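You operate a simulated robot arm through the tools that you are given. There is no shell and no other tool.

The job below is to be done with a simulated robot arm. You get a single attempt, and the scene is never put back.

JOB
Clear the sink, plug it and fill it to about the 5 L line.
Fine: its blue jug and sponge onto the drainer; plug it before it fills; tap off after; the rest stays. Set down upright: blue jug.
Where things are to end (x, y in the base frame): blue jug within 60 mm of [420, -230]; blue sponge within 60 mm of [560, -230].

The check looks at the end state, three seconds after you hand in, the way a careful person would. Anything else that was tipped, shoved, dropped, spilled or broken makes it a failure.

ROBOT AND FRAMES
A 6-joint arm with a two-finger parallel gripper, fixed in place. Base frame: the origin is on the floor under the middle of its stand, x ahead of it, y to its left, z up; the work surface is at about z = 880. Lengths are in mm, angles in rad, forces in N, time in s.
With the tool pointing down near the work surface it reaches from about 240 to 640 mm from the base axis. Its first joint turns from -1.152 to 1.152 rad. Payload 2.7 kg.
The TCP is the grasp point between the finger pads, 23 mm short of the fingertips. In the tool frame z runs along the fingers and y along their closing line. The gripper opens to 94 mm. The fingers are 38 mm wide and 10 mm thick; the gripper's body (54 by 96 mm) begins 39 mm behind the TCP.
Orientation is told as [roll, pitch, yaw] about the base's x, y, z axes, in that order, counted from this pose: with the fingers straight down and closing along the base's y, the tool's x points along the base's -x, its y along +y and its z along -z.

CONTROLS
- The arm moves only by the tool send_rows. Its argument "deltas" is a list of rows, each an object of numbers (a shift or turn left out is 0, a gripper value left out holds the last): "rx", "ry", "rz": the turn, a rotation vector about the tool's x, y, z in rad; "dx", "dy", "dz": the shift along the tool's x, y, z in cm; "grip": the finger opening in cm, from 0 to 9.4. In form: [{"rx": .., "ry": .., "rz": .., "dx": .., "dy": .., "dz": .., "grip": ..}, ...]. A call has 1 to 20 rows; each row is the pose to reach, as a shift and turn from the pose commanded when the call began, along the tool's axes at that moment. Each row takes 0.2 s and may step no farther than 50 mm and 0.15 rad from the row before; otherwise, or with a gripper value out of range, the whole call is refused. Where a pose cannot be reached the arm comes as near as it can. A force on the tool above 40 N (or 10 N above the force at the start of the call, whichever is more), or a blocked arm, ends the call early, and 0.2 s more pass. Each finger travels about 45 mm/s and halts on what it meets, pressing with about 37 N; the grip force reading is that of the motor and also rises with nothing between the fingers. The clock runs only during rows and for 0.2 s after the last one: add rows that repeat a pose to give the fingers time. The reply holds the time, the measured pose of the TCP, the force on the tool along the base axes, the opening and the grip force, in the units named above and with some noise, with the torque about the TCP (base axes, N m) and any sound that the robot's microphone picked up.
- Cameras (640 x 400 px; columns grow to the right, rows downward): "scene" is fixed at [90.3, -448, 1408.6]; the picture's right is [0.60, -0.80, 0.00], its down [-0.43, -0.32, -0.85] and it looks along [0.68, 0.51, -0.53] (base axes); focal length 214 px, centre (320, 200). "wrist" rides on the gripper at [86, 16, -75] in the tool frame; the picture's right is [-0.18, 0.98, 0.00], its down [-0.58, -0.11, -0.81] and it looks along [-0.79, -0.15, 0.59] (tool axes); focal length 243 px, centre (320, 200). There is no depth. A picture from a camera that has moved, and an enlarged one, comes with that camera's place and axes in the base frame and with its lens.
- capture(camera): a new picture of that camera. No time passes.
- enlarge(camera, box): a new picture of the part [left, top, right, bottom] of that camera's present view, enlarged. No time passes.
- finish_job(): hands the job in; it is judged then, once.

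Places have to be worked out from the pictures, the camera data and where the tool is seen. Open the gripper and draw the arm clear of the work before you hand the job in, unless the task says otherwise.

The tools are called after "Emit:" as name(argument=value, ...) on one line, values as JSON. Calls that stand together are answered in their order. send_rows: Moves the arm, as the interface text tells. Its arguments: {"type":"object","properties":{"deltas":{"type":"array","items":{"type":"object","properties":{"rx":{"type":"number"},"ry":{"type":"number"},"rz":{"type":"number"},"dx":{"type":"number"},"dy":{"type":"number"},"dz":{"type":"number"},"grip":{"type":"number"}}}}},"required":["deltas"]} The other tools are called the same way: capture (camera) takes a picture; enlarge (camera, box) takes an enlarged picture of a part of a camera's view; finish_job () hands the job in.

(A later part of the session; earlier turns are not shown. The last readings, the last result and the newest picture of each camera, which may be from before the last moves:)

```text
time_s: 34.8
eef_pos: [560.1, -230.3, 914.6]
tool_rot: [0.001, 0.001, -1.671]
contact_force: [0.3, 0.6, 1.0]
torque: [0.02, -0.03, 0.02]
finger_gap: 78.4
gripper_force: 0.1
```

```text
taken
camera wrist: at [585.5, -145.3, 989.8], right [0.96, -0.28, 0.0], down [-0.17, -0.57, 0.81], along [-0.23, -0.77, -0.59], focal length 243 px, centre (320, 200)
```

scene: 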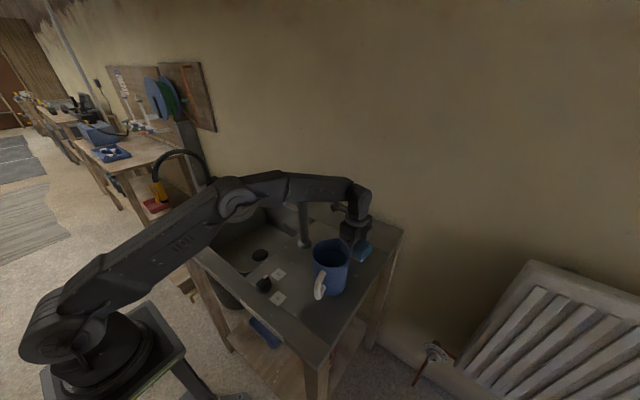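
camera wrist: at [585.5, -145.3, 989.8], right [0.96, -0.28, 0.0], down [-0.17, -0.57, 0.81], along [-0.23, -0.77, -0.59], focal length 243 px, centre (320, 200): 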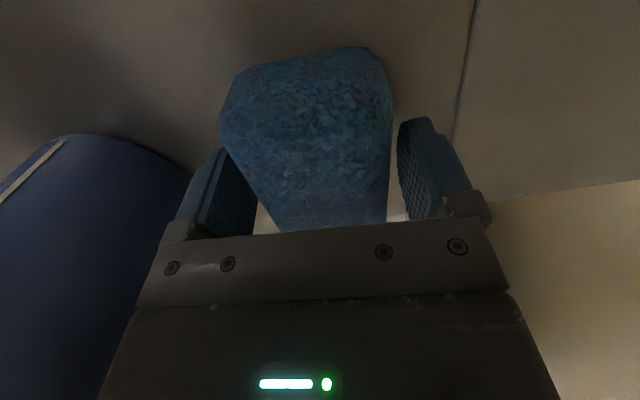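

The sponge is resting freely at (560, -230). I'll rise, go back over the jug, and turn to yaw 0 above the knob near (298, -94).

Emit:
send_rows(deltas=[{"dz": -3}, {"dz": -7}, {"dz": -11}, {"dz": -15}, {"dz": -18.5}, {"dz": -18.5, "dx": -0.4, "dy": -3.98, "rz": -0.14}, {"dz": -18.5, "dx": -0.86, "dy": -8.46, "rz": -0.28}, {"dz": -18.5, "dx": -1.31, "dy": -12.94, "rz": -0.42}, {"dz": -18.5, "dx": -1.77, "dy": -17.41, "rz": -0.56}, {"dz": -18.5, "dx": -2.22, "dy": -21.89, "rz": -0.7, "grip": 7}, {"dz": -18.5, "dx": 0.51, "dy": -24.68, "rz": -0.84, "grip": 6}, {"dz": -18.5, "dx": 4.32, "dy": -26.78, "rz": -0.98, "grip": 5}, {"dz": -18.5, "dx": 8.3, "dy": -27.18, "rz": -1.12, "grip": 5}, {"dz": -18.5, "dx": 10.89, "dy": -27.44, "rz": -1.26}, {"dz": -18.5, "dx": 10.89, "dy": -27.44, "rz": -1.4}, {"dz": -18.5, "dx": 10.89, "dy": -27.44, "rz": -1.54}, {"dz": -18.5, "dx": 10.89, "dy": -27.44, "rz": -1.671}, {"dz": -18.5, "dx": 10.89, "dy": -27.44, "rz": -1.671}])

Emit:
capture(camera="wrist")

Emit:
capture(camera="scene")

```text
time_s: 38.6
eef_pos: [298.1, -95.1, 1097.8]
tool_rot: [-0.001, -0.002, 0.002]
contact_force: [0.4, 0.4, 0.7]
torque: [-0.01, -0.01, 0.0]
finger_gap: 50.0
gripper_force: 0.0
```

```text
taken
camera wrist: at [212.1, -78.2, 1173.7], right [0.18, 0.98, 0.0], down [0.58, -0.11, 0.81], along [0.79, -0.15, -0.59], focal length 243 px, centre (320, 200)
```

wrist: 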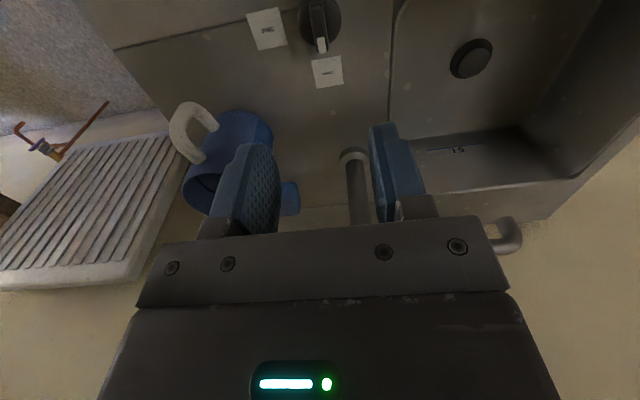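

```text
taken
```

scene: 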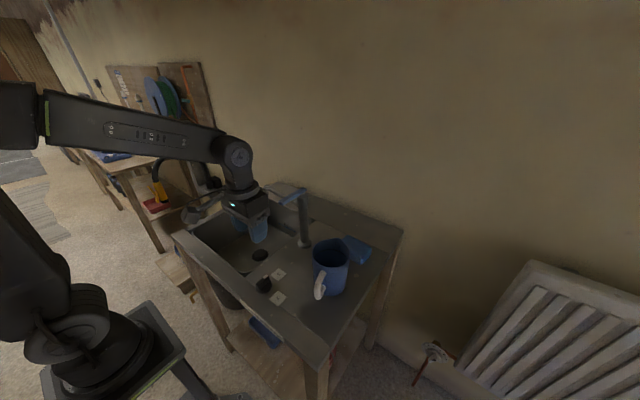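

Both items are placed. I'll zoom in on the knob to measure its centre, its wing and the height of its top.

Emit:
enlarge(camera="wrist", box=[240, 0, 400, 100])

Emit:
enlarge(camera="scene", box=[245, 260, 295, 310])

Emit:
enlarge(camera="scene", box=[260, 170, 410, 310])

```text
4.00 times, centred on (320, 50) of wrist
camera zoom: at [212.1, -78.2, 1173.7], right [0.18, 0.98, 0.0], down [0.58, -0.11, 0.81], along [0.79, -0.15, -0.59], focal length 970 px, centre (320, 800)
```

zoom: 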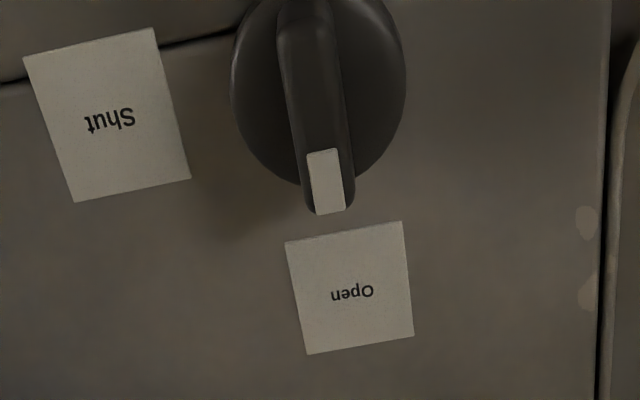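

```text
8.00 times, centred on (270, 285) of scene
camera zoom: at [90.3, -448.0, 1408.6], right [0.6, -0.8, 0.0], down [-0.43, -0.32, -0.85], along [0.68, 0.51, -0.53], focal length 1716 px, centre (720, -480)
```

zoom: 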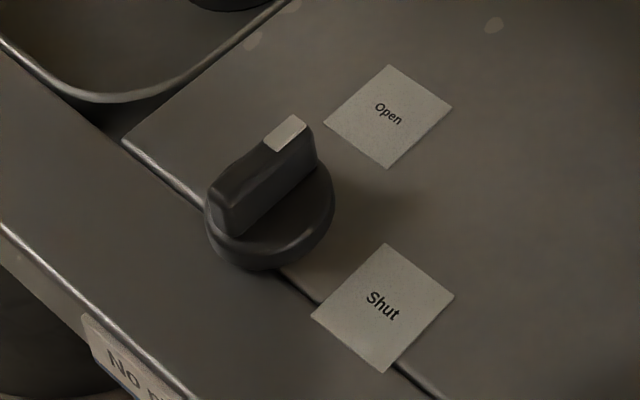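

```text
2.86 times, centred on (335, 240) of scene
camera zoom: at [90.3, -448.0, 1408.6], right [0.6, -0.8, 0.0], down [-0.43, -0.32, -0.85], along [0.68, 0.51, -0.53], focal length 613 px, centre (277, 86)
```

zoom: 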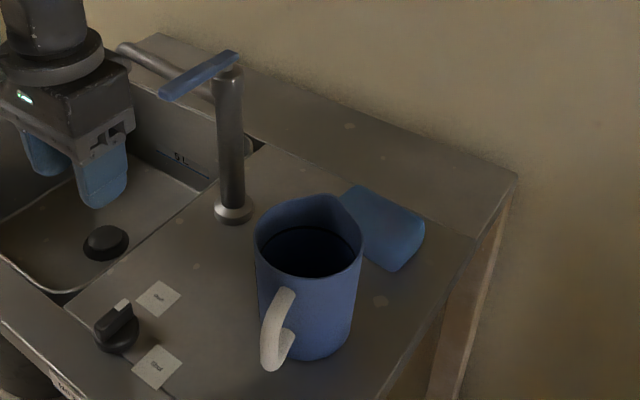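

The knob centre is about (300, -95.5), with the wing along x, about 13.6 mm thick and its top at z ≈ 917. I'll go down with the fingers straddling the wing and the tips just above the base disc.

Emit:
send_rows(deltas=[{"dx": -0.2, "dz": 4}, {"dx": -0.2, "dz": 8}, {"dx": -0.2, "dz": 12}, {"dx": -0.2, "dz": 14.5}, {"dx": -0.2, "dz": 16.2}, {"dx": -0.2, "dz": 17.2}, {"dx": -0.2, "dz": 17.2}])

Emit:
capture(camera="wrist")

Emit:
enlarge(camera="scene", box=[225, 230, 315, 310])

```text
time_s: 40.2
eef_pos: [300.9, -95.6, 926.0]
tool_rot: [0.001, -0.003, 0.0]
contact_force: [-0.4, 0.6, -0.1]
torque: [0.02, 0.01, -0.02]
finger_gap: 49.9
gripper_force: 0.1
```

```text
taken
camera wrist: at [214.9, -79.2, 1001.0], right [0.18, 0.98, 0.0], down [0.58, -0.11, 0.81], along [0.79, -0.15, -0.59], focal length 243 px, centre (320, 200)
```

wrist: 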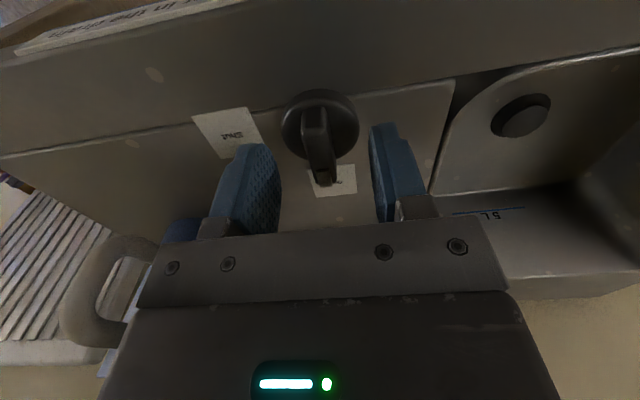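

```text
5.00 times, centred on (270, 270) of scene
camera zoom: at [90.3, -448.0, 1408.6], right [0.6, -0.8, 0.0], down [-0.43, -0.32, -0.85], along [0.68, 0.51, -0.53], focal length 1072 px, centre (570, -150)
```

zoom: 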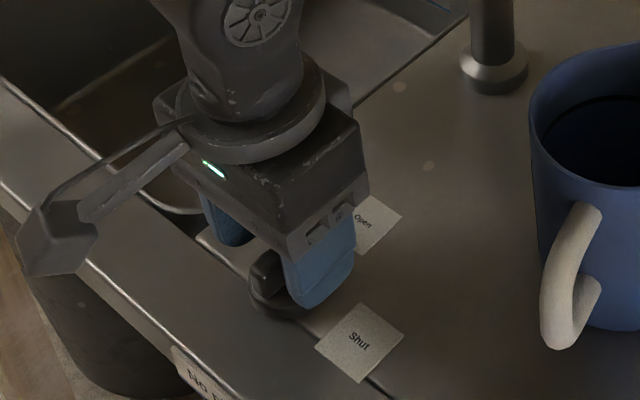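

The fingers straddle the wing and the TCP is centred on the knob. I'll go 5 mm lower and close on the wing.

Emit:
send_rows(deltas=[{"dz": 0.3}, {"dz": 0.5}, {"dz": 0.5, "grip": 3.5}, {"dz": 0.5, "grip": 2}, {"dz": 0.5, "grip": 1}, {"dz": 0.5, "grip": 0.5}, {"dz": 0.5, "grip": 0.5}])

Emit:
capture(camera="wrist")

```text
time_s: 41.8
eef_pos: [300.1, -95.3, 922.1]
tool_rot: [-0.001, -0.002, 0.001]
contact_force: [1.0, -3.1, -4.0]
torque: [-0.1, -0.16, -0.04]
finger_gap: 13.1
gripper_force: 45.2
```

```text
taken
camera wrist: at [214.2, -78.7, 996.2], right [0.18, 0.98, 0.0], down [0.58, -0.11, 0.81], along [0.79, -0.15, -0.59], focal length 243 px, centre (320, 200)
```

wrist: 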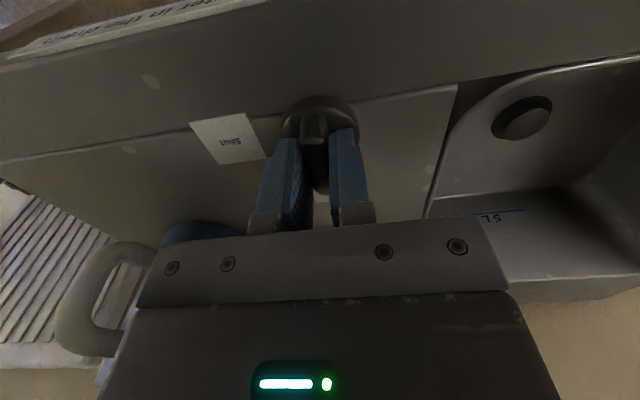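

The wing is gripped, with a 13.1 mm gap. I'll turn toward Shut (clockwise from above), doing the first third and then checking forces.

Emit:
send_rows(deltas=[{"rz": 0.1}, {"rz": 0.2}, {"rz": 0.3}, {"rz": 0.4}, {"rz": 0.5}, {"rz": 0.5}])

Emit:
enlarge(camera="scene", box=[215, 230, 315, 310])

```text
time_s: 43.2
eef_pos: [300.4, -95.4, 921.9]
tool_rot: [0.0, 0.001, -0.501]
contact_force: [-1.2, -22.8, -23.7]
torque: [-0.82, -0.77, -0.01]
finger_gap: 12.9
gripper_force: 44.7
```

```text
5.00 times, centred on (265, 270) of scene
camera zoom: at [90.5, -448.7, 1408.4], right [0.6, -0.8, 0.0], down [-0.43, -0.32, -0.85], along [0.68, 0.51, -0.53], focal length 1072 px, centre (595, -150)
```

zoom: 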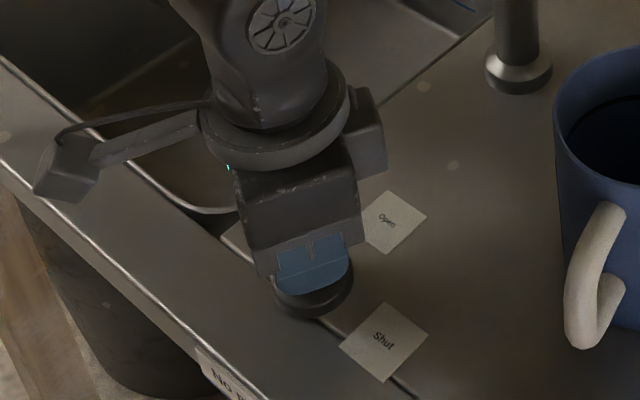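

The knob turns, but side and downward forces of about 23 N are building up, because my pivot is slightly off the knob's axis. I'll shift a little along those forces to relax them before turning further.

Emit:
send_rows(deltas=[{"dy": -0.1, "dz": 0.05}, {"dy": -0.15, "dz": 0.1}, {"dy": -0.15, "dz": 0.1}])

```text
time_s: 44.0
eef_pos: [300.3, -95.2, 921.0]
tool_rot: [0.002, -0.002, -0.5]
contact_force: [1.9, -6.9, -3.4]
torque: [0.48, 1.33, -0.01]
finger_gap: 12.9
gripper_force: 45.0
```

The forces relaxed. They put the knob's axis about 3.6 mm toward -x of my starting point. I'll continue the turn with the TCP following an arc around that axis.

Emit:
send_rows(deltas=[{"rz": 0.1, "dx": 0.0, "dy": -0.045, "dz": 0.02}, {"rz": 0.2, "dx": 0.005, "dy": -0.08, "dz": 0.02}, {"rz": 0.3, "dx": 0.012, "dy": -0.12, "dz": 0.02}, {"rz": 0.4, "dx": 0.02, "dy": -0.155, "dz": 0.02}, {"rz": 0.535, "dx": 0.04, "dy": -0.2, "dz": 0.02}, {"rz": 0.535, "dx": 0.04, "dy": -0.2, "dz": 0.02}])

```text
time_s: 45.2
eef_pos: [299.9, -96.2, 921.5]
tool_rot: [0.008, -0.003, -1.025]
contact_force: [0.1, 9.3, 0.7]
torque: [-0.72, 0.02, 0.02]
finger_gap: 13.0
gripper_force: 44.9
stopped in row 6: the force on the tool passed its limit at 42 N (the readings are from after the stop); the commanded pose is now the measured one
```

The force limit tripped at yaw -1.025. I'll look at the knob and the plug before going on.

Emit:
enlarge(camera="scene", box=[215, 230, 315, 310])

Emit:
capture(camera="wrist")

Emit:
enlarge(camera="scene", box=[240, 255, 300, 305])

```text
5.00 times, centred on (265, 270) of scene
camera zoom: at [90.3, -447.7, 1408.7], right [0.6, -0.8, 0.0], down [-0.43, -0.32, -0.85], along [0.68, 0.51, -0.53], focal length 1072 px, centre (595, -150)
```

zoom: 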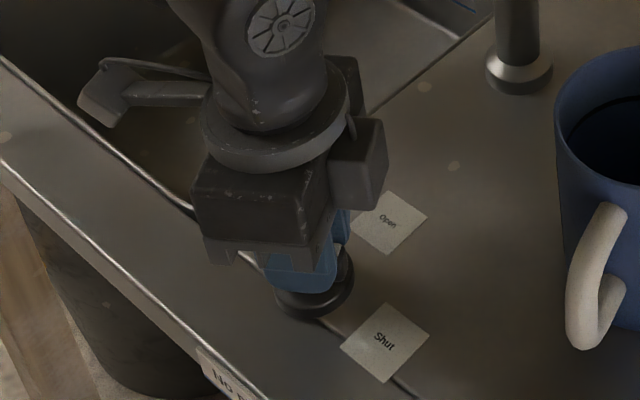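

```text
taken
camera wrist: at [269.0, -13.0, 996.4], right [0.94, 0.35, 0.01], down [0.2, -0.55, 0.81], along [0.29, -0.75, -0.59], focal length 243 px, centre (320, 200)
```

wrist: 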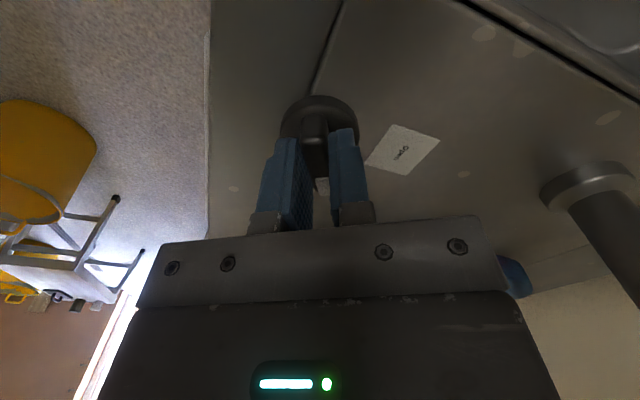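

```text
8.00 times, centred on (270, 280) of scene
camera zoom: at [90.3, -447.7, 1408.7], right [0.6, -0.8, 0.0], down [-0.43, -0.32, -0.85], along [0.68, 0.51, -0.53], focal length 1716 px, centre (720, -440)
```

zoom: 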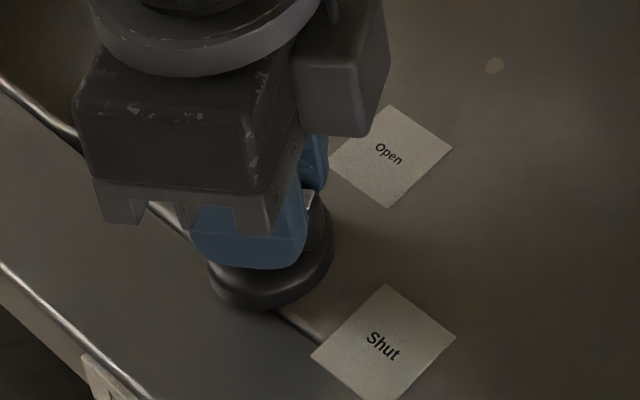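

The knob has turned with the gripper and its marker is most of the way to Shut, so the force came from over-constraint. I'll loosen the grip to 15 mm and use the fingers as a loose wrench.

Emit:
send_rows(deltas=[{"grip": 1.5}, {"grip": 1.5}, {"grip": 1.5}])

```text
time_s: 46.0
eef_pos: [300.1, -95.5, 921.1]
tool_rot: [0.005, -0.002, -1.026]
contact_force: [-0.3, 0.2, -0.2]
torque: [-0.01, 0.02, 0.05]
finger_gap: 15.2
gripper_force: 0.0
```

Forces are zero with the loose grip. I'll continue turning in place toward Shut.

Emit:
send_rows(deltas=[{"rz": 0.1}, {"rz": 0.2}, {"rz": 0.3}, {"rz": 0.3}])

Emit:
enlarge(camera="scene", box=[215, 230, 315, 310])

```text
time_s: 47.0
eef_pos: [300.6, -95.7, 921.2]
tool_rot: [0.008, -0.001, -1.327]
contact_force: [0.8, 0.5, -0.4]
torque: [-0.02, 0.01, 0.03]
finger_gap: 15.3
gripper_force: 0.1
```

```text
5.00 times, centred on (265, 270) of scene
camera zoom: at [90.3, -448.0, 1408.6], right [0.6, -0.8, 0.0], down [-0.43, -0.32, -0.85], along [0.68, 0.51, -0.53], focal length 1072 px, centre (595, -150)
```

zoom: 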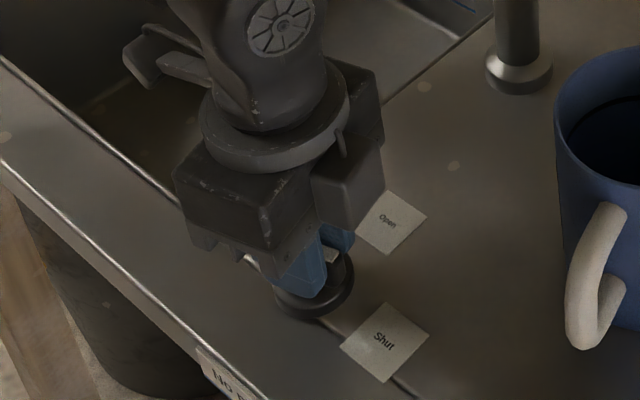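

Turning loosely works with no force build-up. I'll finish the last quarter radian plus a little for the play.

Emit:
send_rows(deltas=[{"rz": 0.08}, {"rz": 0.16}, {"rz": 0.24}, {"rz": 0.29}, {"rz": 0.29}])

Emit:
enlarge(camera="scene", box=[215, 230, 315, 310])

Emit:
capture(camera="wrist")

```text
time_s: 48.2
eef_pos: [300.3, -96.2, 921.3]
tool_rot: [0.006, 0.001, -1.617]
contact_force: [0.2, 0.2, 0.5]
torque: [-0.03, 0.0, 0.01]
finger_gap: 15.1
gripper_force: 0.0
```

```text
5.00 times, centred on (265, 270) of scene
camera zoom: at [90.3, -448.0, 1408.6], right [0.6, -0.8, 0.0], down [-0.43, -0.32, -0.85], along [0.68, 0.51, -0.53], focal length 1072 px, centre (595, -150)
```

zoom: 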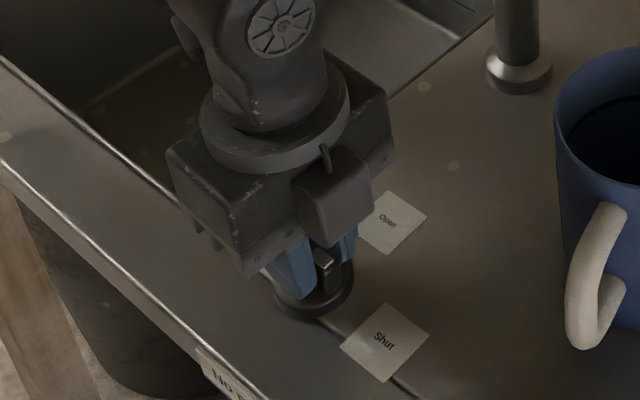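

```text
taken
camera wrist: at [320.1, -10.1, 996.6], right [0.97, -0.23, 0.01], down [-0.14, -0.58, 0.8], along [-0.18, -0.78, -0.59], focal length 243 px, centre (320, 200)
```

wrist: 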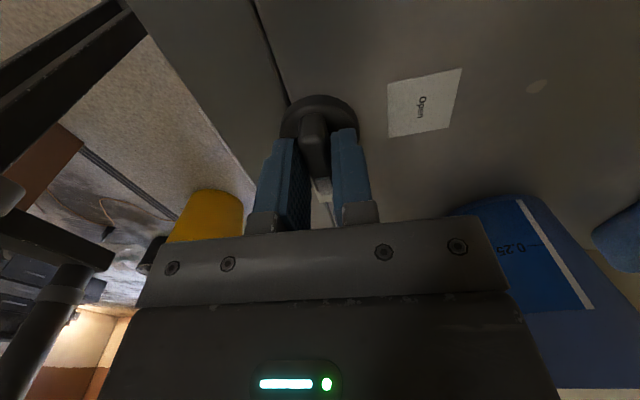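

The wing's marker now faces the Shut label. I'll open, lift off and check the knob and the plug.

Emit:
send_rows(deltas=[{"grip": 2.5}, {"grip": 4}, {"grip": 4, "dz": -2}, {"grip": 4, "dz": -6}, {"grip": 4, "dz": -10}, {"grip": 4, "dz": -14}, {"grip": 4, "dz": -18}, {"grip": 4, "dz": -18}])

Emit:
enlarge(camera="scene", box=[235, 235, 315, 310])

Emit:
capture(camera="scene")

```text
time_s: 50.0
eef_pos: [297.5, -94.4, 1101.7]
tool_rot: [0.005, 0.002, -1.616]
contact_force: [0.1, -0.2, 0.7]
torque: [0.0, -0.01, 0.0]
finger_gap: 40.0
gripper_force: 0.0
```

```text
5.33 times, centred on (275, 272) of scene
camera zoom: at [90.3, -448.0, 1408.6], right [0.6, -0.8, 0.0], down [-0.43, -0.32, -0.85], along [0.68, 0.51, -0.53], focal length 1144 px, centre (560, -187)
```

zoom: 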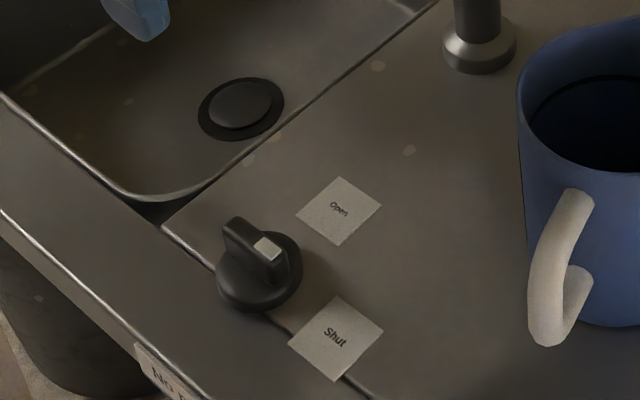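

```text
taken
```

scene: 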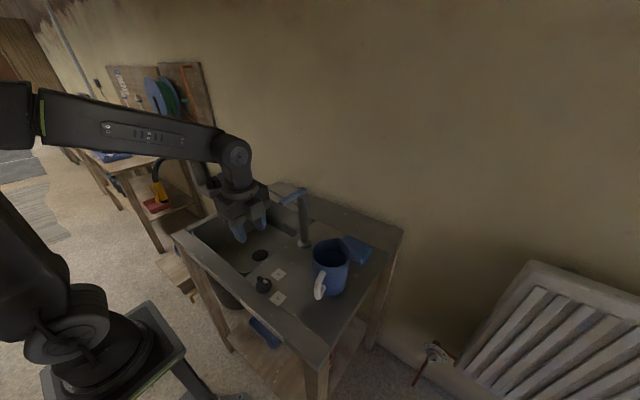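

The marker now sits at (300, -107), straight on the Shut side, and the plug looks seated. I'll zoom in on the plug, and on the tap lever for the next step.

Emit:
enlarge(camera="scene", box=[240, 240, 280, 270])

Emit:
enlarge(camera="scene", box=[255, 170, 330, 255])

Emit:
capture(camera="wrist")

```text
13.33 times, centred on (260, 255) of scene
camera zoom: at [90.3, -448.0, 1408.6], right [0.6, -0.8, 0.0], down [-0.43, -0.32, -0.85], along [0.68, 0.51, -0.53], focal length 2860 px, centre (1120, -533)
```

zoom: 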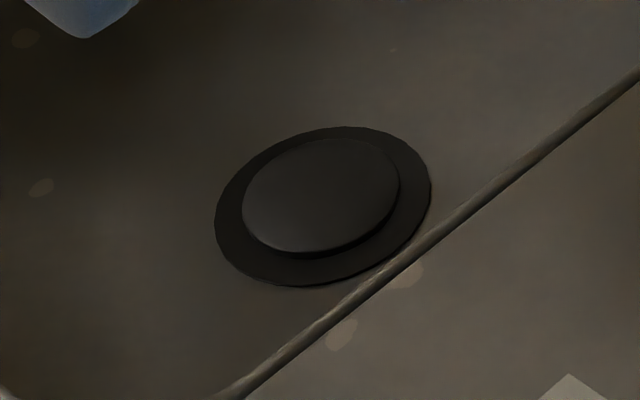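

```text
4.71 times, centred on (292, 212) of scene
camera zoom: at [90.3, -448.0, 1408.6], right [0.6, -0.8, 0.0], down [-0.43, -0.32, -0.85], along [0.68, 0.51, -0.53], focal length 1009 px, centre (449, 141)
```

zoom: 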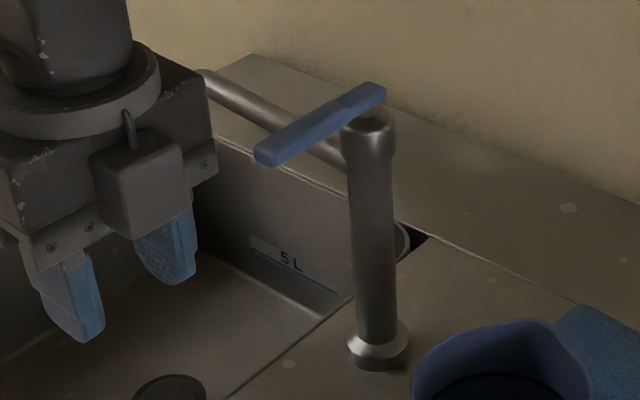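

```text
taken
camera wrist: at [316.5, -9.9, 1177.2], right [0.97, -0.23, 0.01], down [-0.14, -0.58, 0.8], along [-0.18, -0.78, -0.59], focal length 243 px, centre (320, 200)
```

wrist: 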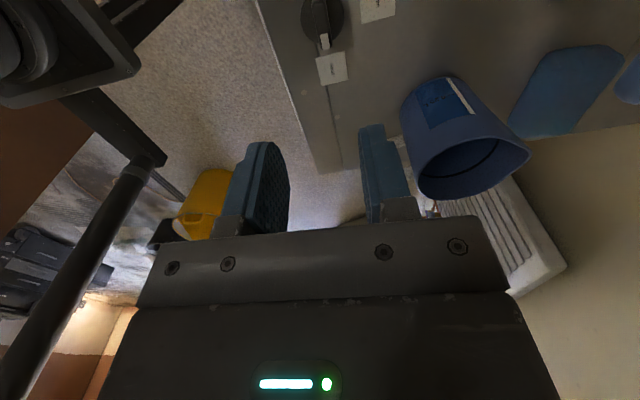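

The plug is down in its seat. The lever runs horizontally at z ≈ 1095, from the column at about (502, -75) to a tip near (416, -73). I'll rise, turn back to yaw 0 and hover above the lever's tip for a closer look at its hinge.

Emit:
send_rows(deltas=[{"dz": -2, "rz": -0.14, "grip": 5}, {"dz": -4, "rz": -0.28}, {"dz": -6, "rz": -0.42}, {"dz": -7, "rz": -0.56}, {"dz": -7, "rz": -0.7}, {"dz": -7, "rz": -0.84}, {"dz": -7, "rz": -0.98}, {"dz": -7, "rz": -1.12, "dx": 0.4, "dy": 2}, {"dz": -7, "rz": -1.26, "dx": 1, "dy": 5}, {"dz": -7, "rz": -1.4, "dx": 1.6, "dy": 8}, {"dz": -7, "rz": -1.54, "dx": 2.2, "dy": 10}, {"dz": -7, "rz": -1.616, "dx": 2.6, "dy": 10.5}, {"dz": -7, "rz": -1.616, "dx": 2.6, "dy": 10.5}])

Emit:
capture(camera="wrist")

Emit:
enlarge(camera="scene", box=[230, 150, 340, 250])

```text
time_s: 52.9
eef_pos: [403.3, -73.7, 1172.3]
tool_rot: [0.001, -0.006, 0.003]
contact_force: [-0.1, 0.7, -0.3]
torque: [0.02, 0.0, 0.0]
finger_gap: 49.8
gripper_force: 0.0
```

```text
taken
camera wrist: at [317.7, -57.4, 1246.0], right [0.18, 0.98, 0.0], down [0.58, -0.11, 0.81], along [0.8, -0.15, -0.59], focal length 243 px, centre (320, 200)
```

wrist: 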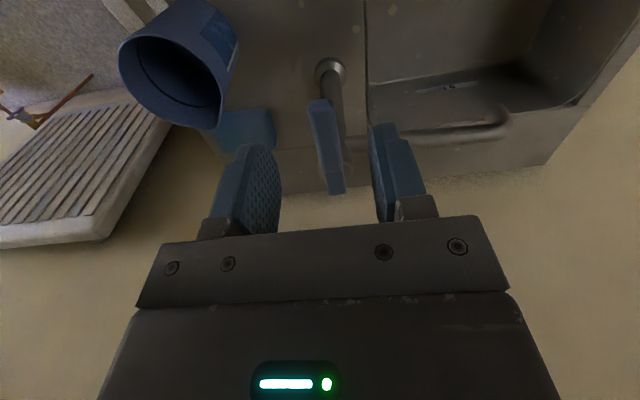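

```text
4.00 times, centred on (285, 200) of scene
camera zoom: at [90.3, -448.0, 1408.6], right [0.6, -0.8, 0.0], down [-0.43, -0.32, -0.85], along [0.68, 0.51, -0.53], focal length 858 px, centre (460, 200)
```

zoom: 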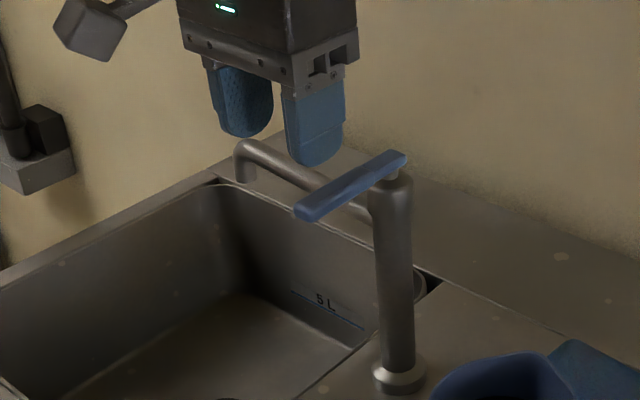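

Emit:
enlarge(camera="wrist", box=[280, 50, 440, 200])

Emit:
enlarge(camera="scene", box=[295, 180, 345, 215])

```text
2.67 times, centred on (360, 125) of wrist
camera zoom: at [317.7, -57.4, 1246.0], right [0.18, 0.98, 0.0], down [0.58, -0.11, 0.81], along [0.8, -0.15, -0.59], focal length 647 px, centre (213, 400)
```

zoom: 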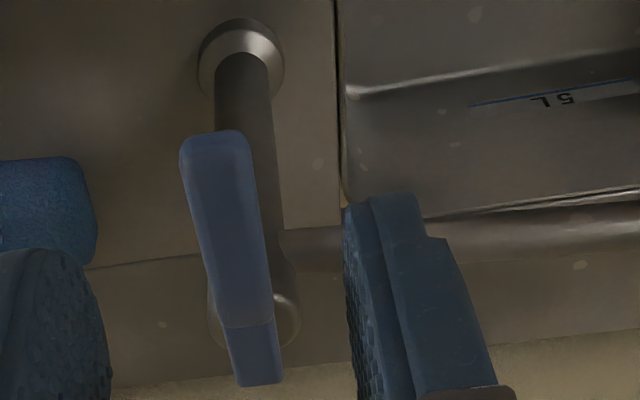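

```text
11.43 times, centred on (320, 198) of scene
camera zoom: at [90.3, -448.0, 1408.6], right [0.6, -0.8, 0.0], down [-0.43, -0.32, -0.85], along [0.68, 0.51, -0.53], focal length 2451 px, centre (320, 229)
```

zoom: 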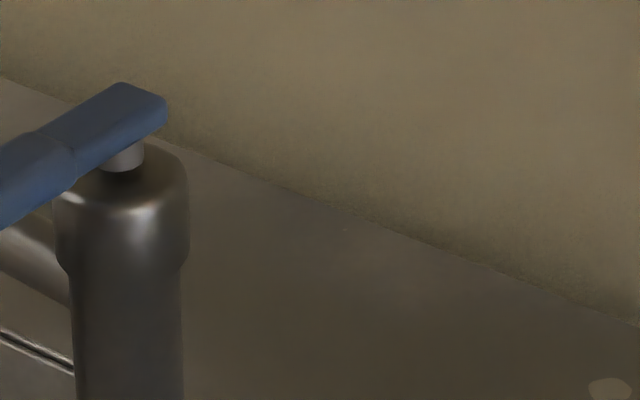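

The lever sits on a small vertical stem at (504, -73). It is about 17 mm wide, with its tip at (409, -73, 1101). I'll lower the open fingers to straddle it near the tip without touching.

Emit:
send_rows(deltas=[{"dx": -1.5, "dz": 1, "grip": 4.5}, {"dx": -2.5, "dz": 3, "grip": 4}, {"dx": -2.5, "dz": 5.5, "grip": 4}, {"dx": -2.5, "dz": 7.2}, {"dx": -2.5, "dz": 7.8}, {"dx": -2.5, "dz": 7.8}])

Emit:
capture(camera="wrist")

Emit:
enlarge(camera="scene", box=[230, 150, 340, 250])

```text
time_s: 54.2
eef_pos: [429.0, -74.8, 1093.0]
tool_rot: [0.0, -0.007, 0.0]
contact_force: [-0.4, 1.0, -0.6]
torque: [-0.01, 0.0, 0.0]
finger_gap: 40.0
gripper_force: 0.0
```

```text
taken
camera wrist: at [342.7, -59.1, 1168.3], right [0.18, 0.98, 0.0], down [0.58, -0.11, 0.81], along [0.8, -0.15, -0.59], focal length 243 px, centre (320, 200)
```

wrist: 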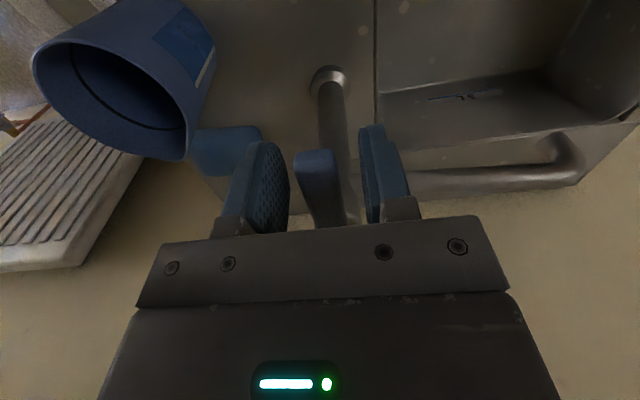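

```text
4.00 times, centred on (285, 200) of scene
camera zoom: at [90.3, -448.0, 1408.6], right [0.6, -0.8, 0.0], down [-0.43, -0.32, -0.85], along [0.68, 0.51, -0.53], focal length 858 px, centre (460, 200)
```

zoom: 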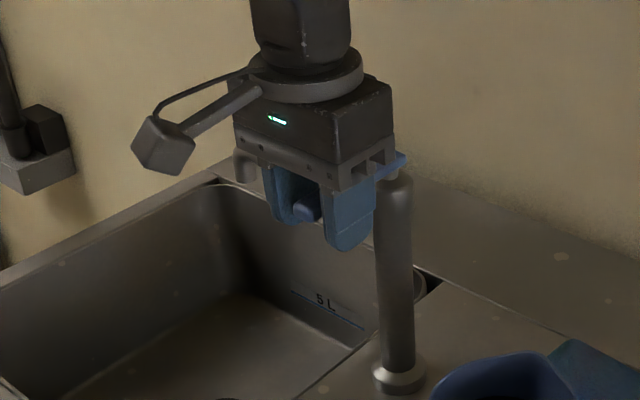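

The lever lies between the fingers, and the 5 L mark is visible in both cameras. I'll narrow the gap to 26 mm and nudge the lever a few millimetres toward +y to learn how it moves.

Emit:
send_rows(deltas=[{"grip": 3.3}, {"grip": 2.6}, {"dy": 0.3}, {"dy": 0.6}, {"dy": 0.6}])

```text
time_s: 55.5
eef_pos: [430.3, -70.4, 1094.8]
tool_rot: [0.001, -0.007, 0.0]
contact_force: [2.6, -8.1, -2.3]
torque: [0.01, 0.05, -0.08]
finger_gap: 29.4
gripper_force: 4.1
```

There's resistance of 8 N and the finger is yielding a bit. I'll look at whether the lever moved before pushing any more.

Emit:
capture(camera="wrist")

Emit:
send_rows(deltas=[{"dy": 0.2}, {"dy": 0.4}, {"dy": 0.4}])

Emit:
capture(camera="wrist")

```text
taken
camera wrist: at [343.1, -53.3, 1168.4], right [0.18, 0.98, 0.0], down [0.58, -0.11, 0.81], along [0.8, -0.15, -0.59], focal length 243 px, centre (320, 200)
```

wrist: 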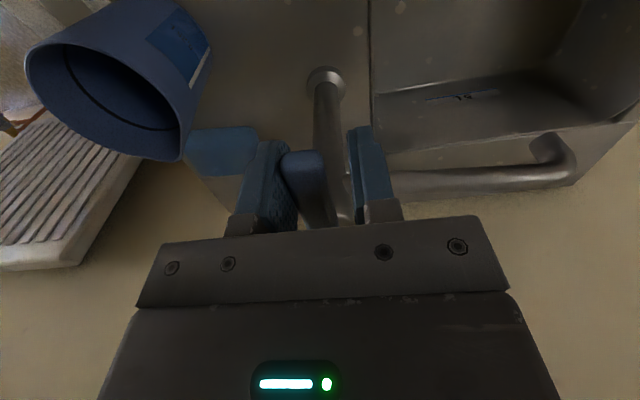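

```text
time_s: 56.2
eef_pos: [429.3, -67.3, 1094.6]
tool_rot: [0.0, -0.006, -0.004]
contact_force: [-0.3, -20.6, -4.1]
torque: [0.04, 0.02, -0.38]
finger_gap: 34.7
gripper_force: 9.7
```

```text
taken
camera wrist: at [343.2, -50.3, 1168.6], right [0.19, 0.98, 0.0], down [0.58, -0.11, 0.81], along [0.8, -0.15, -0.59], focal length 243 px, centre (320, 200)
```

wrist: 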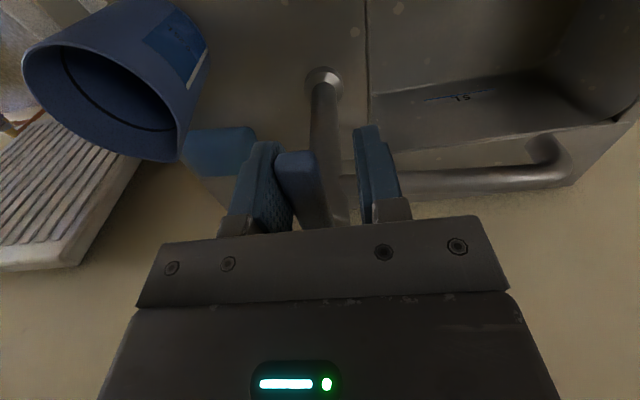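

The lever does not move toward +y even at 20 N. I'll back off and try the same nudge toward -y.

Emit:
send_rows(deltas=[{"dy": -0.5}, {"dy": -1.0}, {"dy": -1.5}, {"dy": -1.9}, {"dy": -1.9}])

Emit:
capture(camera="wrist")

```text
time_s: 57.5
eef_pos: [429.4, -84.7, 1095.4]
tool_rot: [0.001, -0.008, 0.001]
contact_force: [-0.9, 3.0, 0.0]
torque: [0.0, 0.01, 0.09]
finger_gap: 27.3
gripper_force: 1.0
```

```text
taken
camera wrist: at [343.5, -67.5, 1168.5], right [0.18, 0.98, 0.0], down [0.58, -0.11, 0.81], along [0.8, -0.15, -0.59], focal length 243 px, centre (320, 200)
```

wrist: 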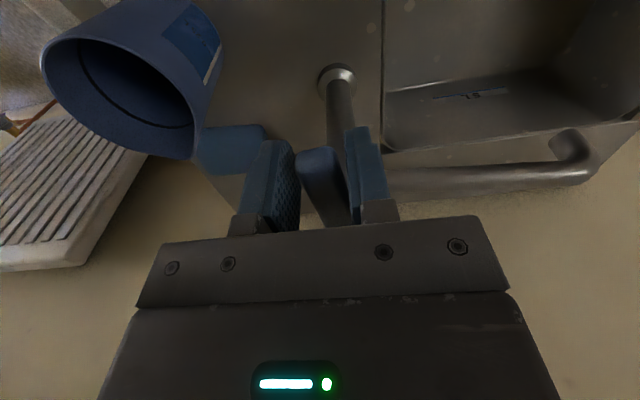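

Only light contact so far. I'll push 6 mm more toward -y and compare.

Emit:
send_rows(deltas=[{"dy": -0.3}, {"dy": -0.6}, {"dy": -0.6}])

Emit:
capture(camera="wrist")

```text
time_s: 58.2
eef_pos: [429.9, -90.7, 1093.1]
tool_rot: [0.003, -0.005, 0.001]
contact_force: [0.1, 1.0, -2.1]
torque: [-0.01, 0.01, 0.03]
finger_gap: 27.1
gripper_force: 1.4
```

```text
taken
camera wrist: at [343.5, -73.8, 1168.4], right [0.18, 0.98, 0.0], down [0.58, -0.11, 0.81], along [0.8, -0.15, -0.59], focal length 243 px, centre (320, 200)
```

wrist: 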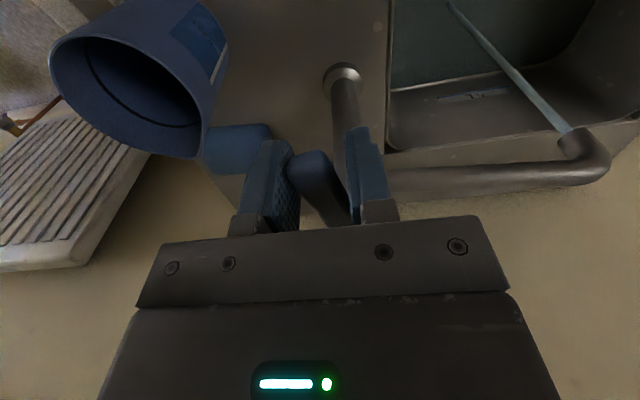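

The lever swivels toward -y and water is now running into the basin. I'll keep this small opening, wait about 2 s and gauge how fast the level rises.

Emit:
send_rows(deltas=[{"dy": 0}, {"dy": 0}, {"dy": 0}, {"dy": 0}, {"dy": 0}, {"dy": 0}, {"dy": 0}, {"dy": 0}, {"dy": 0}])

Emit:
enlarge(camera="scene", box=[190, 180, 330, 290])

Emit:
enlarge(camera="wrist", box=[300, 0, 640, 200])

```text
time_s: 60.2
eef_pos: [430.0, -89.6, 1093.5]
tool_rot: [0.002, -0.008, 0.002]
contact_force: [-1.4, 0.2, 0.1]
torque: [-0.02, 0.02, 0.04]
finger_gap: 27.1
gripper_force: 1.0
```

```text
3.64 times, centred on (260, 235) of scene
camera zoom: at [90.3, -448.0, 1408.6], right [0.6, -0.8, 0.0], down [-0.43, -0.32, -0.85], along [0.68, 0.51, -0.53], focal length 780 px, centre (538, 73)
```

zoom: 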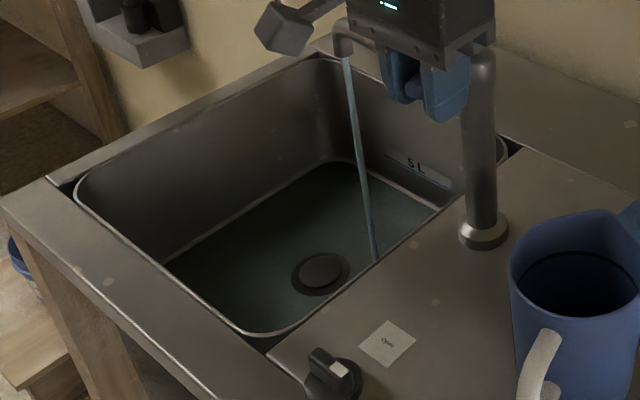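

```text
1.88 times, centred on (470, 100) of wrist
camera zoom: at [343.5, -73.6, 1168.6], right [0.18, 0.98, 0.0], down [0.58, -0.11, 0.81], along [0.8, -0.15, -0.59], focal length 457 px, centre (38, 388)
```

zoom: 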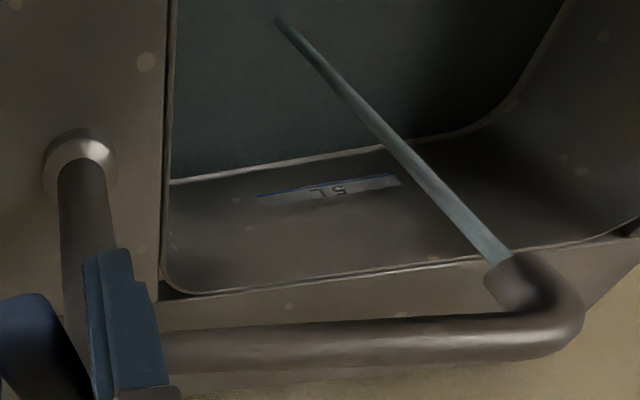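

The stream lands well inside the basin and the level is low. I'll wait another ~4 s and measure.

Emit:
send_rows(deltas=[{"dy": 0}, {"dy": 0}, {"dy": 0}, {"dy": 0}, {"dy": 0}, {"dy": 0}, {"dy": 0}, {"dy": 0}, {"dy": 0}, {"dy": 0}, {"dy": 0}, {"dy": 0}, {"dy": 0}, {"dy": 0}, {"dy": 0}, {"dy": 0}, {"dy": 0}, {"dy": 0}, {"dy": 0}])

Emit:
enlarge(camera="scene", box=[190, 180, 330, 290])

Emit:
enlarge(camera="wrist", box=[300, 0, 640, 200])

```text
time_s: 64.2
eef_pos: [430.0, -89.5, 1094.3]
tool_rot: [0.001, -0.007, 0.0]
contact_force: [-0.5, 1.3, 0.7]
torque: [0.0, -0.02, 0.07]
finger_gap: 27.0
gripper_force: 0.6
```

```text
3.64 times, centred on (260, 235) of scene
camera zoom: at [90.3, -448.0, 1408.6], right [0.6, -0.8, 0.0], down [-0.43, -0.32, -0.85], along [0.68, 0.51, -0.53], focal length 780 px, centre (538, 73)
```

zoom: 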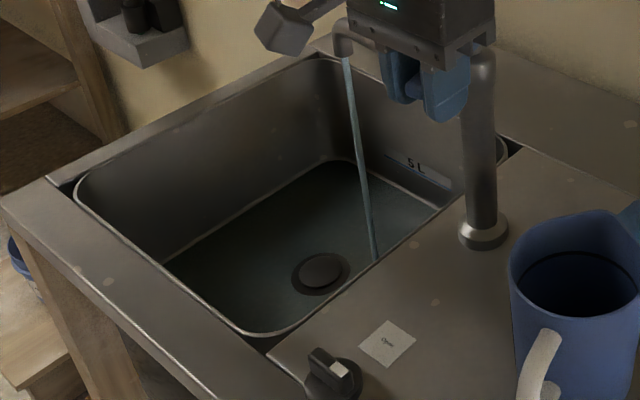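

```text
1.88 times, centred on (470, 100) of wrist
camera zoom: at [343.5, -73.6, 1168.6], right [0.18, 0.98, 0.0], down [0.58, -0.11, 0.81], along [0.8, -0.15, -0.59], focal length 457 px, centre (38, 388)
```

zoom: 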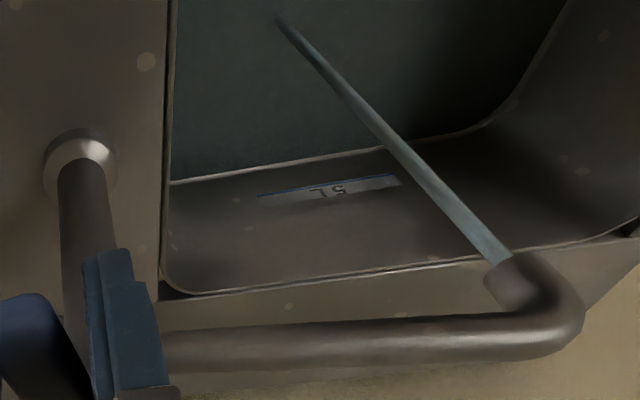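

There's no clear change over 4 s. I'll zoom hard on the waterline near the 5 L mark and on the plug, to tell slow filling from leaking.

Emit:
enlarge(camera="scene", box=[270, 210, 320, 245])

Emit:
enlarge(camera="scene", box=[240, 235, 300, 275])

Emit:
enlarge(camera="wrist", box=[380, 60, 520, 140])

Emit:
enlarge(camera="scene", box=[210, 270, 320, 370])

```text
11.43 times, centred on (295, 228) of scene
camera zoom: at [90.3, -448.0, 1408.6], right [0.6, -0.8, 0.0], down [-0.43, -0.32, -0.85], along [0.68, 0.51, -0.53], focal length 2451 px, centre (606, -114)
```

zoom: 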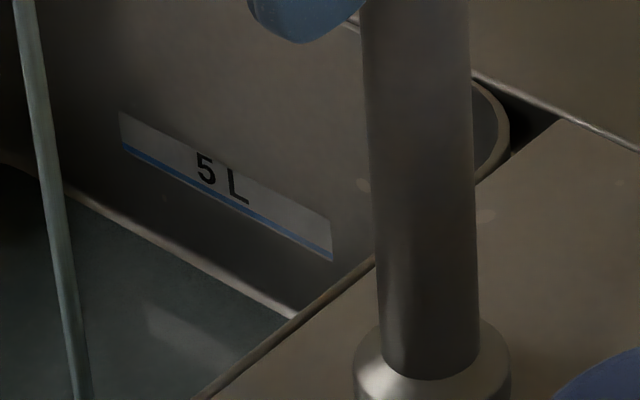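

```text
10.00 times, centred on (270, 255) of scene
camera zoom: at [90.3, -448.0, 1408.6], right [0.6, -0.8, 0.0], down [-0.43, -0.32, -0.85], along [0.68, 0.51, -0.53], focal length 2145 px, centre (820, -350)
```

zoom: 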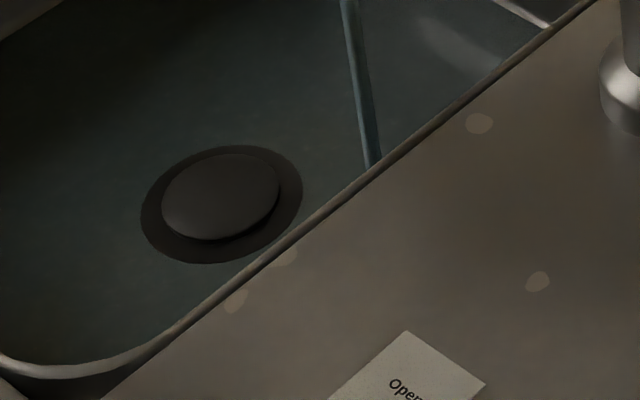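

```text
4.57 times, centred on (450, 100) of wrist
camera zoom: at [343.5, -73.6, 1168.6], right [0.18, 0.98, 0.0], down [0.58, -0.11, 0.81], along [0.8, -0.15, -0.59], focal length 1109 px, centre (-274, 657)
```

zoom: 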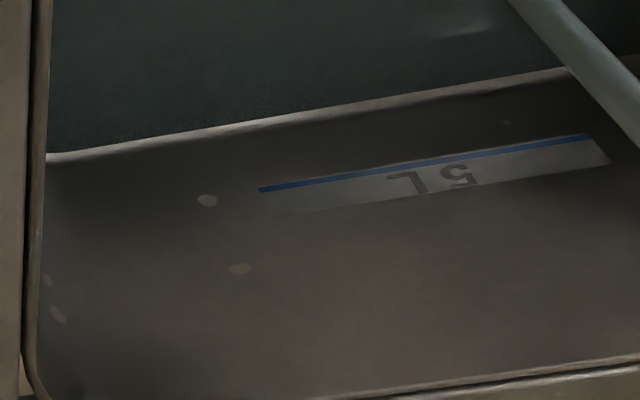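

```text
4.00 times, centred on (265, 320) of scene
camera zoom: at [90.3, -448.0, 1408.6], right [0.6, -0.8, 0.0], down [-0.43, -0.32, -0.85], along [0.68, 0.51, -0.53], focal length 858 px, centre (540, -280)
```

zoom: 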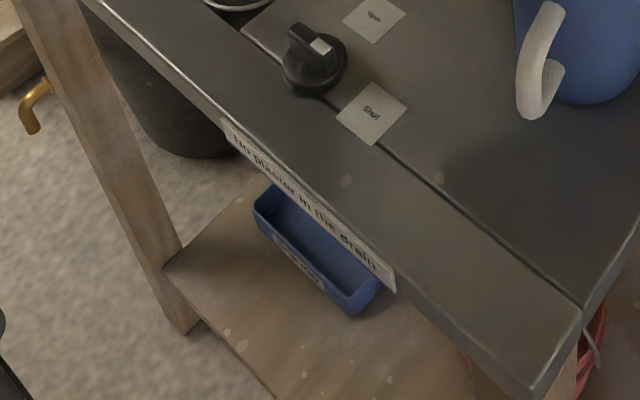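

The plug has dropped from about 11 mm to about 4 mm, and the teal film is only at floor level, so this opening may just be a trickle. I'll swing the lever further along its arc, turning with it, to raise the flow and see whether the level climbs.

Emit:
send_rows(deltas=[{"dx": -0.15, "dy": -0.5, "rz": -0.12}, {"dx": -0.4, "dy": -1.0, "rz": -0.24}, {"dx": -0.7, "dy": -1.7, "rz": -0.37}, {"dx": -1.07, "dy": -2.3, "rz": -0.5}, {"dx": -1.07, "dy": -2.3, "rz": -0.5}])

Emit:
capture(camera="wrist")

Emit:
enlarge(camera="scene", box=[190, 160, 330, 290])

```text
time_s: 65.5
eef_pos: [441.8, -113.4, 1093.9]
tool_rot: [-0.002, -0.006, 0.5]
contact_force: [-0.6, 1.5, 0.3]
torque: [0.03, -0.03, 0.03]
finger_gap: 26.4
gripper_force: 0.8
```

```text
taken
camera wrist: at [357.7, -140.5, 1168.5], right [-0.31, 0.95, 0.0], down [0.56, 0.18, 0.81], along [0.77, 0.25, -0.59], focal length 243 px, centre (320, 200)
```

wrist: 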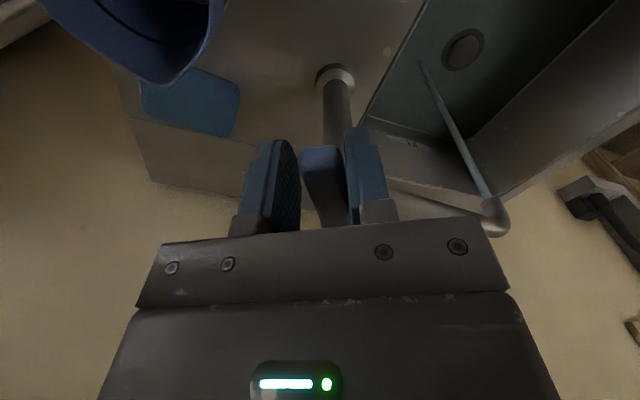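

```text
3.08 times, centred on (260, 225) of scene
camera zoom: at [90.3, -448.0, 1408.6], right [0.6, -0.8, 0.0], down [-0.43, -0.32, -0.85], along [0.68, 0.51, -0.53], focal length 660 px, centre (505, 123)
```

zoom: 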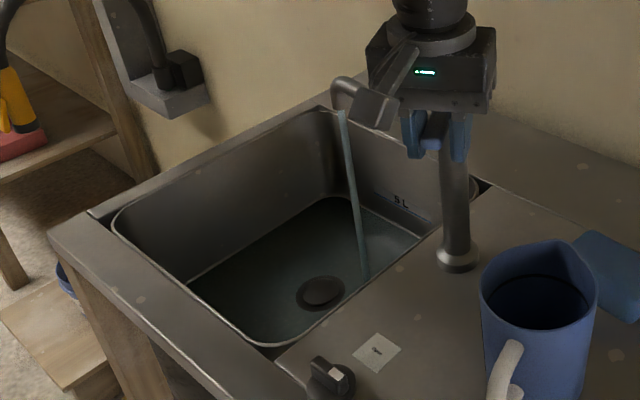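

The lever is at about 0.5 rad and the stream looks stronger. I'll wait 3 s and recheck the level.

Emit:
send_rows(deltas=[{"dy": 0}, {"dy": 0}, {"dy": 0}, {"dy": 0}, {"dy": 0}, {"dy": 0}, {"dy": 0}, {"dy": 0}, {"dy": 0}, {"dy": 0}, {"dy": 0}, {"dy": 0}, {"dy": 0}, {"dy": 0}])

Emit:
enlarge(camera="scene", box=[230, 200, 320, 270])

Emit:
enlarge(camera="scene", box=[240, 235, 300, 275])

```text
time_s: 68.5
eef_pos: [441.9, -112.8, 1093.2]
tool_rot: [-0.001, -0.007, 0.501]
contact_force: [-0.6, 0.2, 0.4]
torque: [-0.01, -0.02, 0.01]
finger_gap: 26.0
gripper_force: 0.0
```

```text
5.71 times, centred on (275, 235) of scene
camera zoom: at [90.3, -448.0, 1408.6], right [0.6, -0.8, 0.0], down [-0.43, -0.32, -0.85], along [0.68, 0.51, -0.53], focal length 1226 px, centre (577, 0)
```

zoom: 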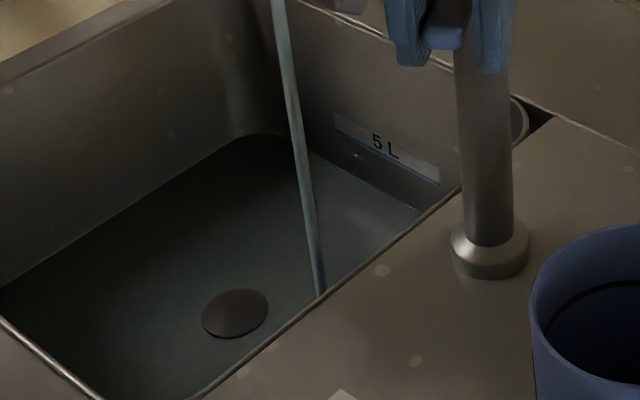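

```text
10.00 times, centred on (270, 255) of scene
camera zoom: at [90.3, -448.0, 1408.6], right [0.6, -0.8, 0.0], down [-0.43, -0.32, -0.85], along [0.68, 0.51, -0.53], focal length 2145 px, centre (820, -350)
```

zoom: 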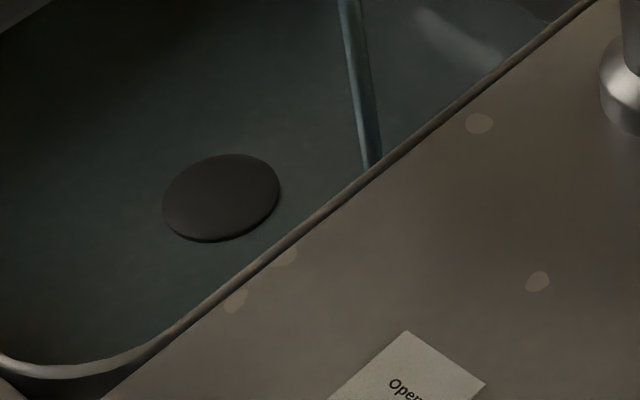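

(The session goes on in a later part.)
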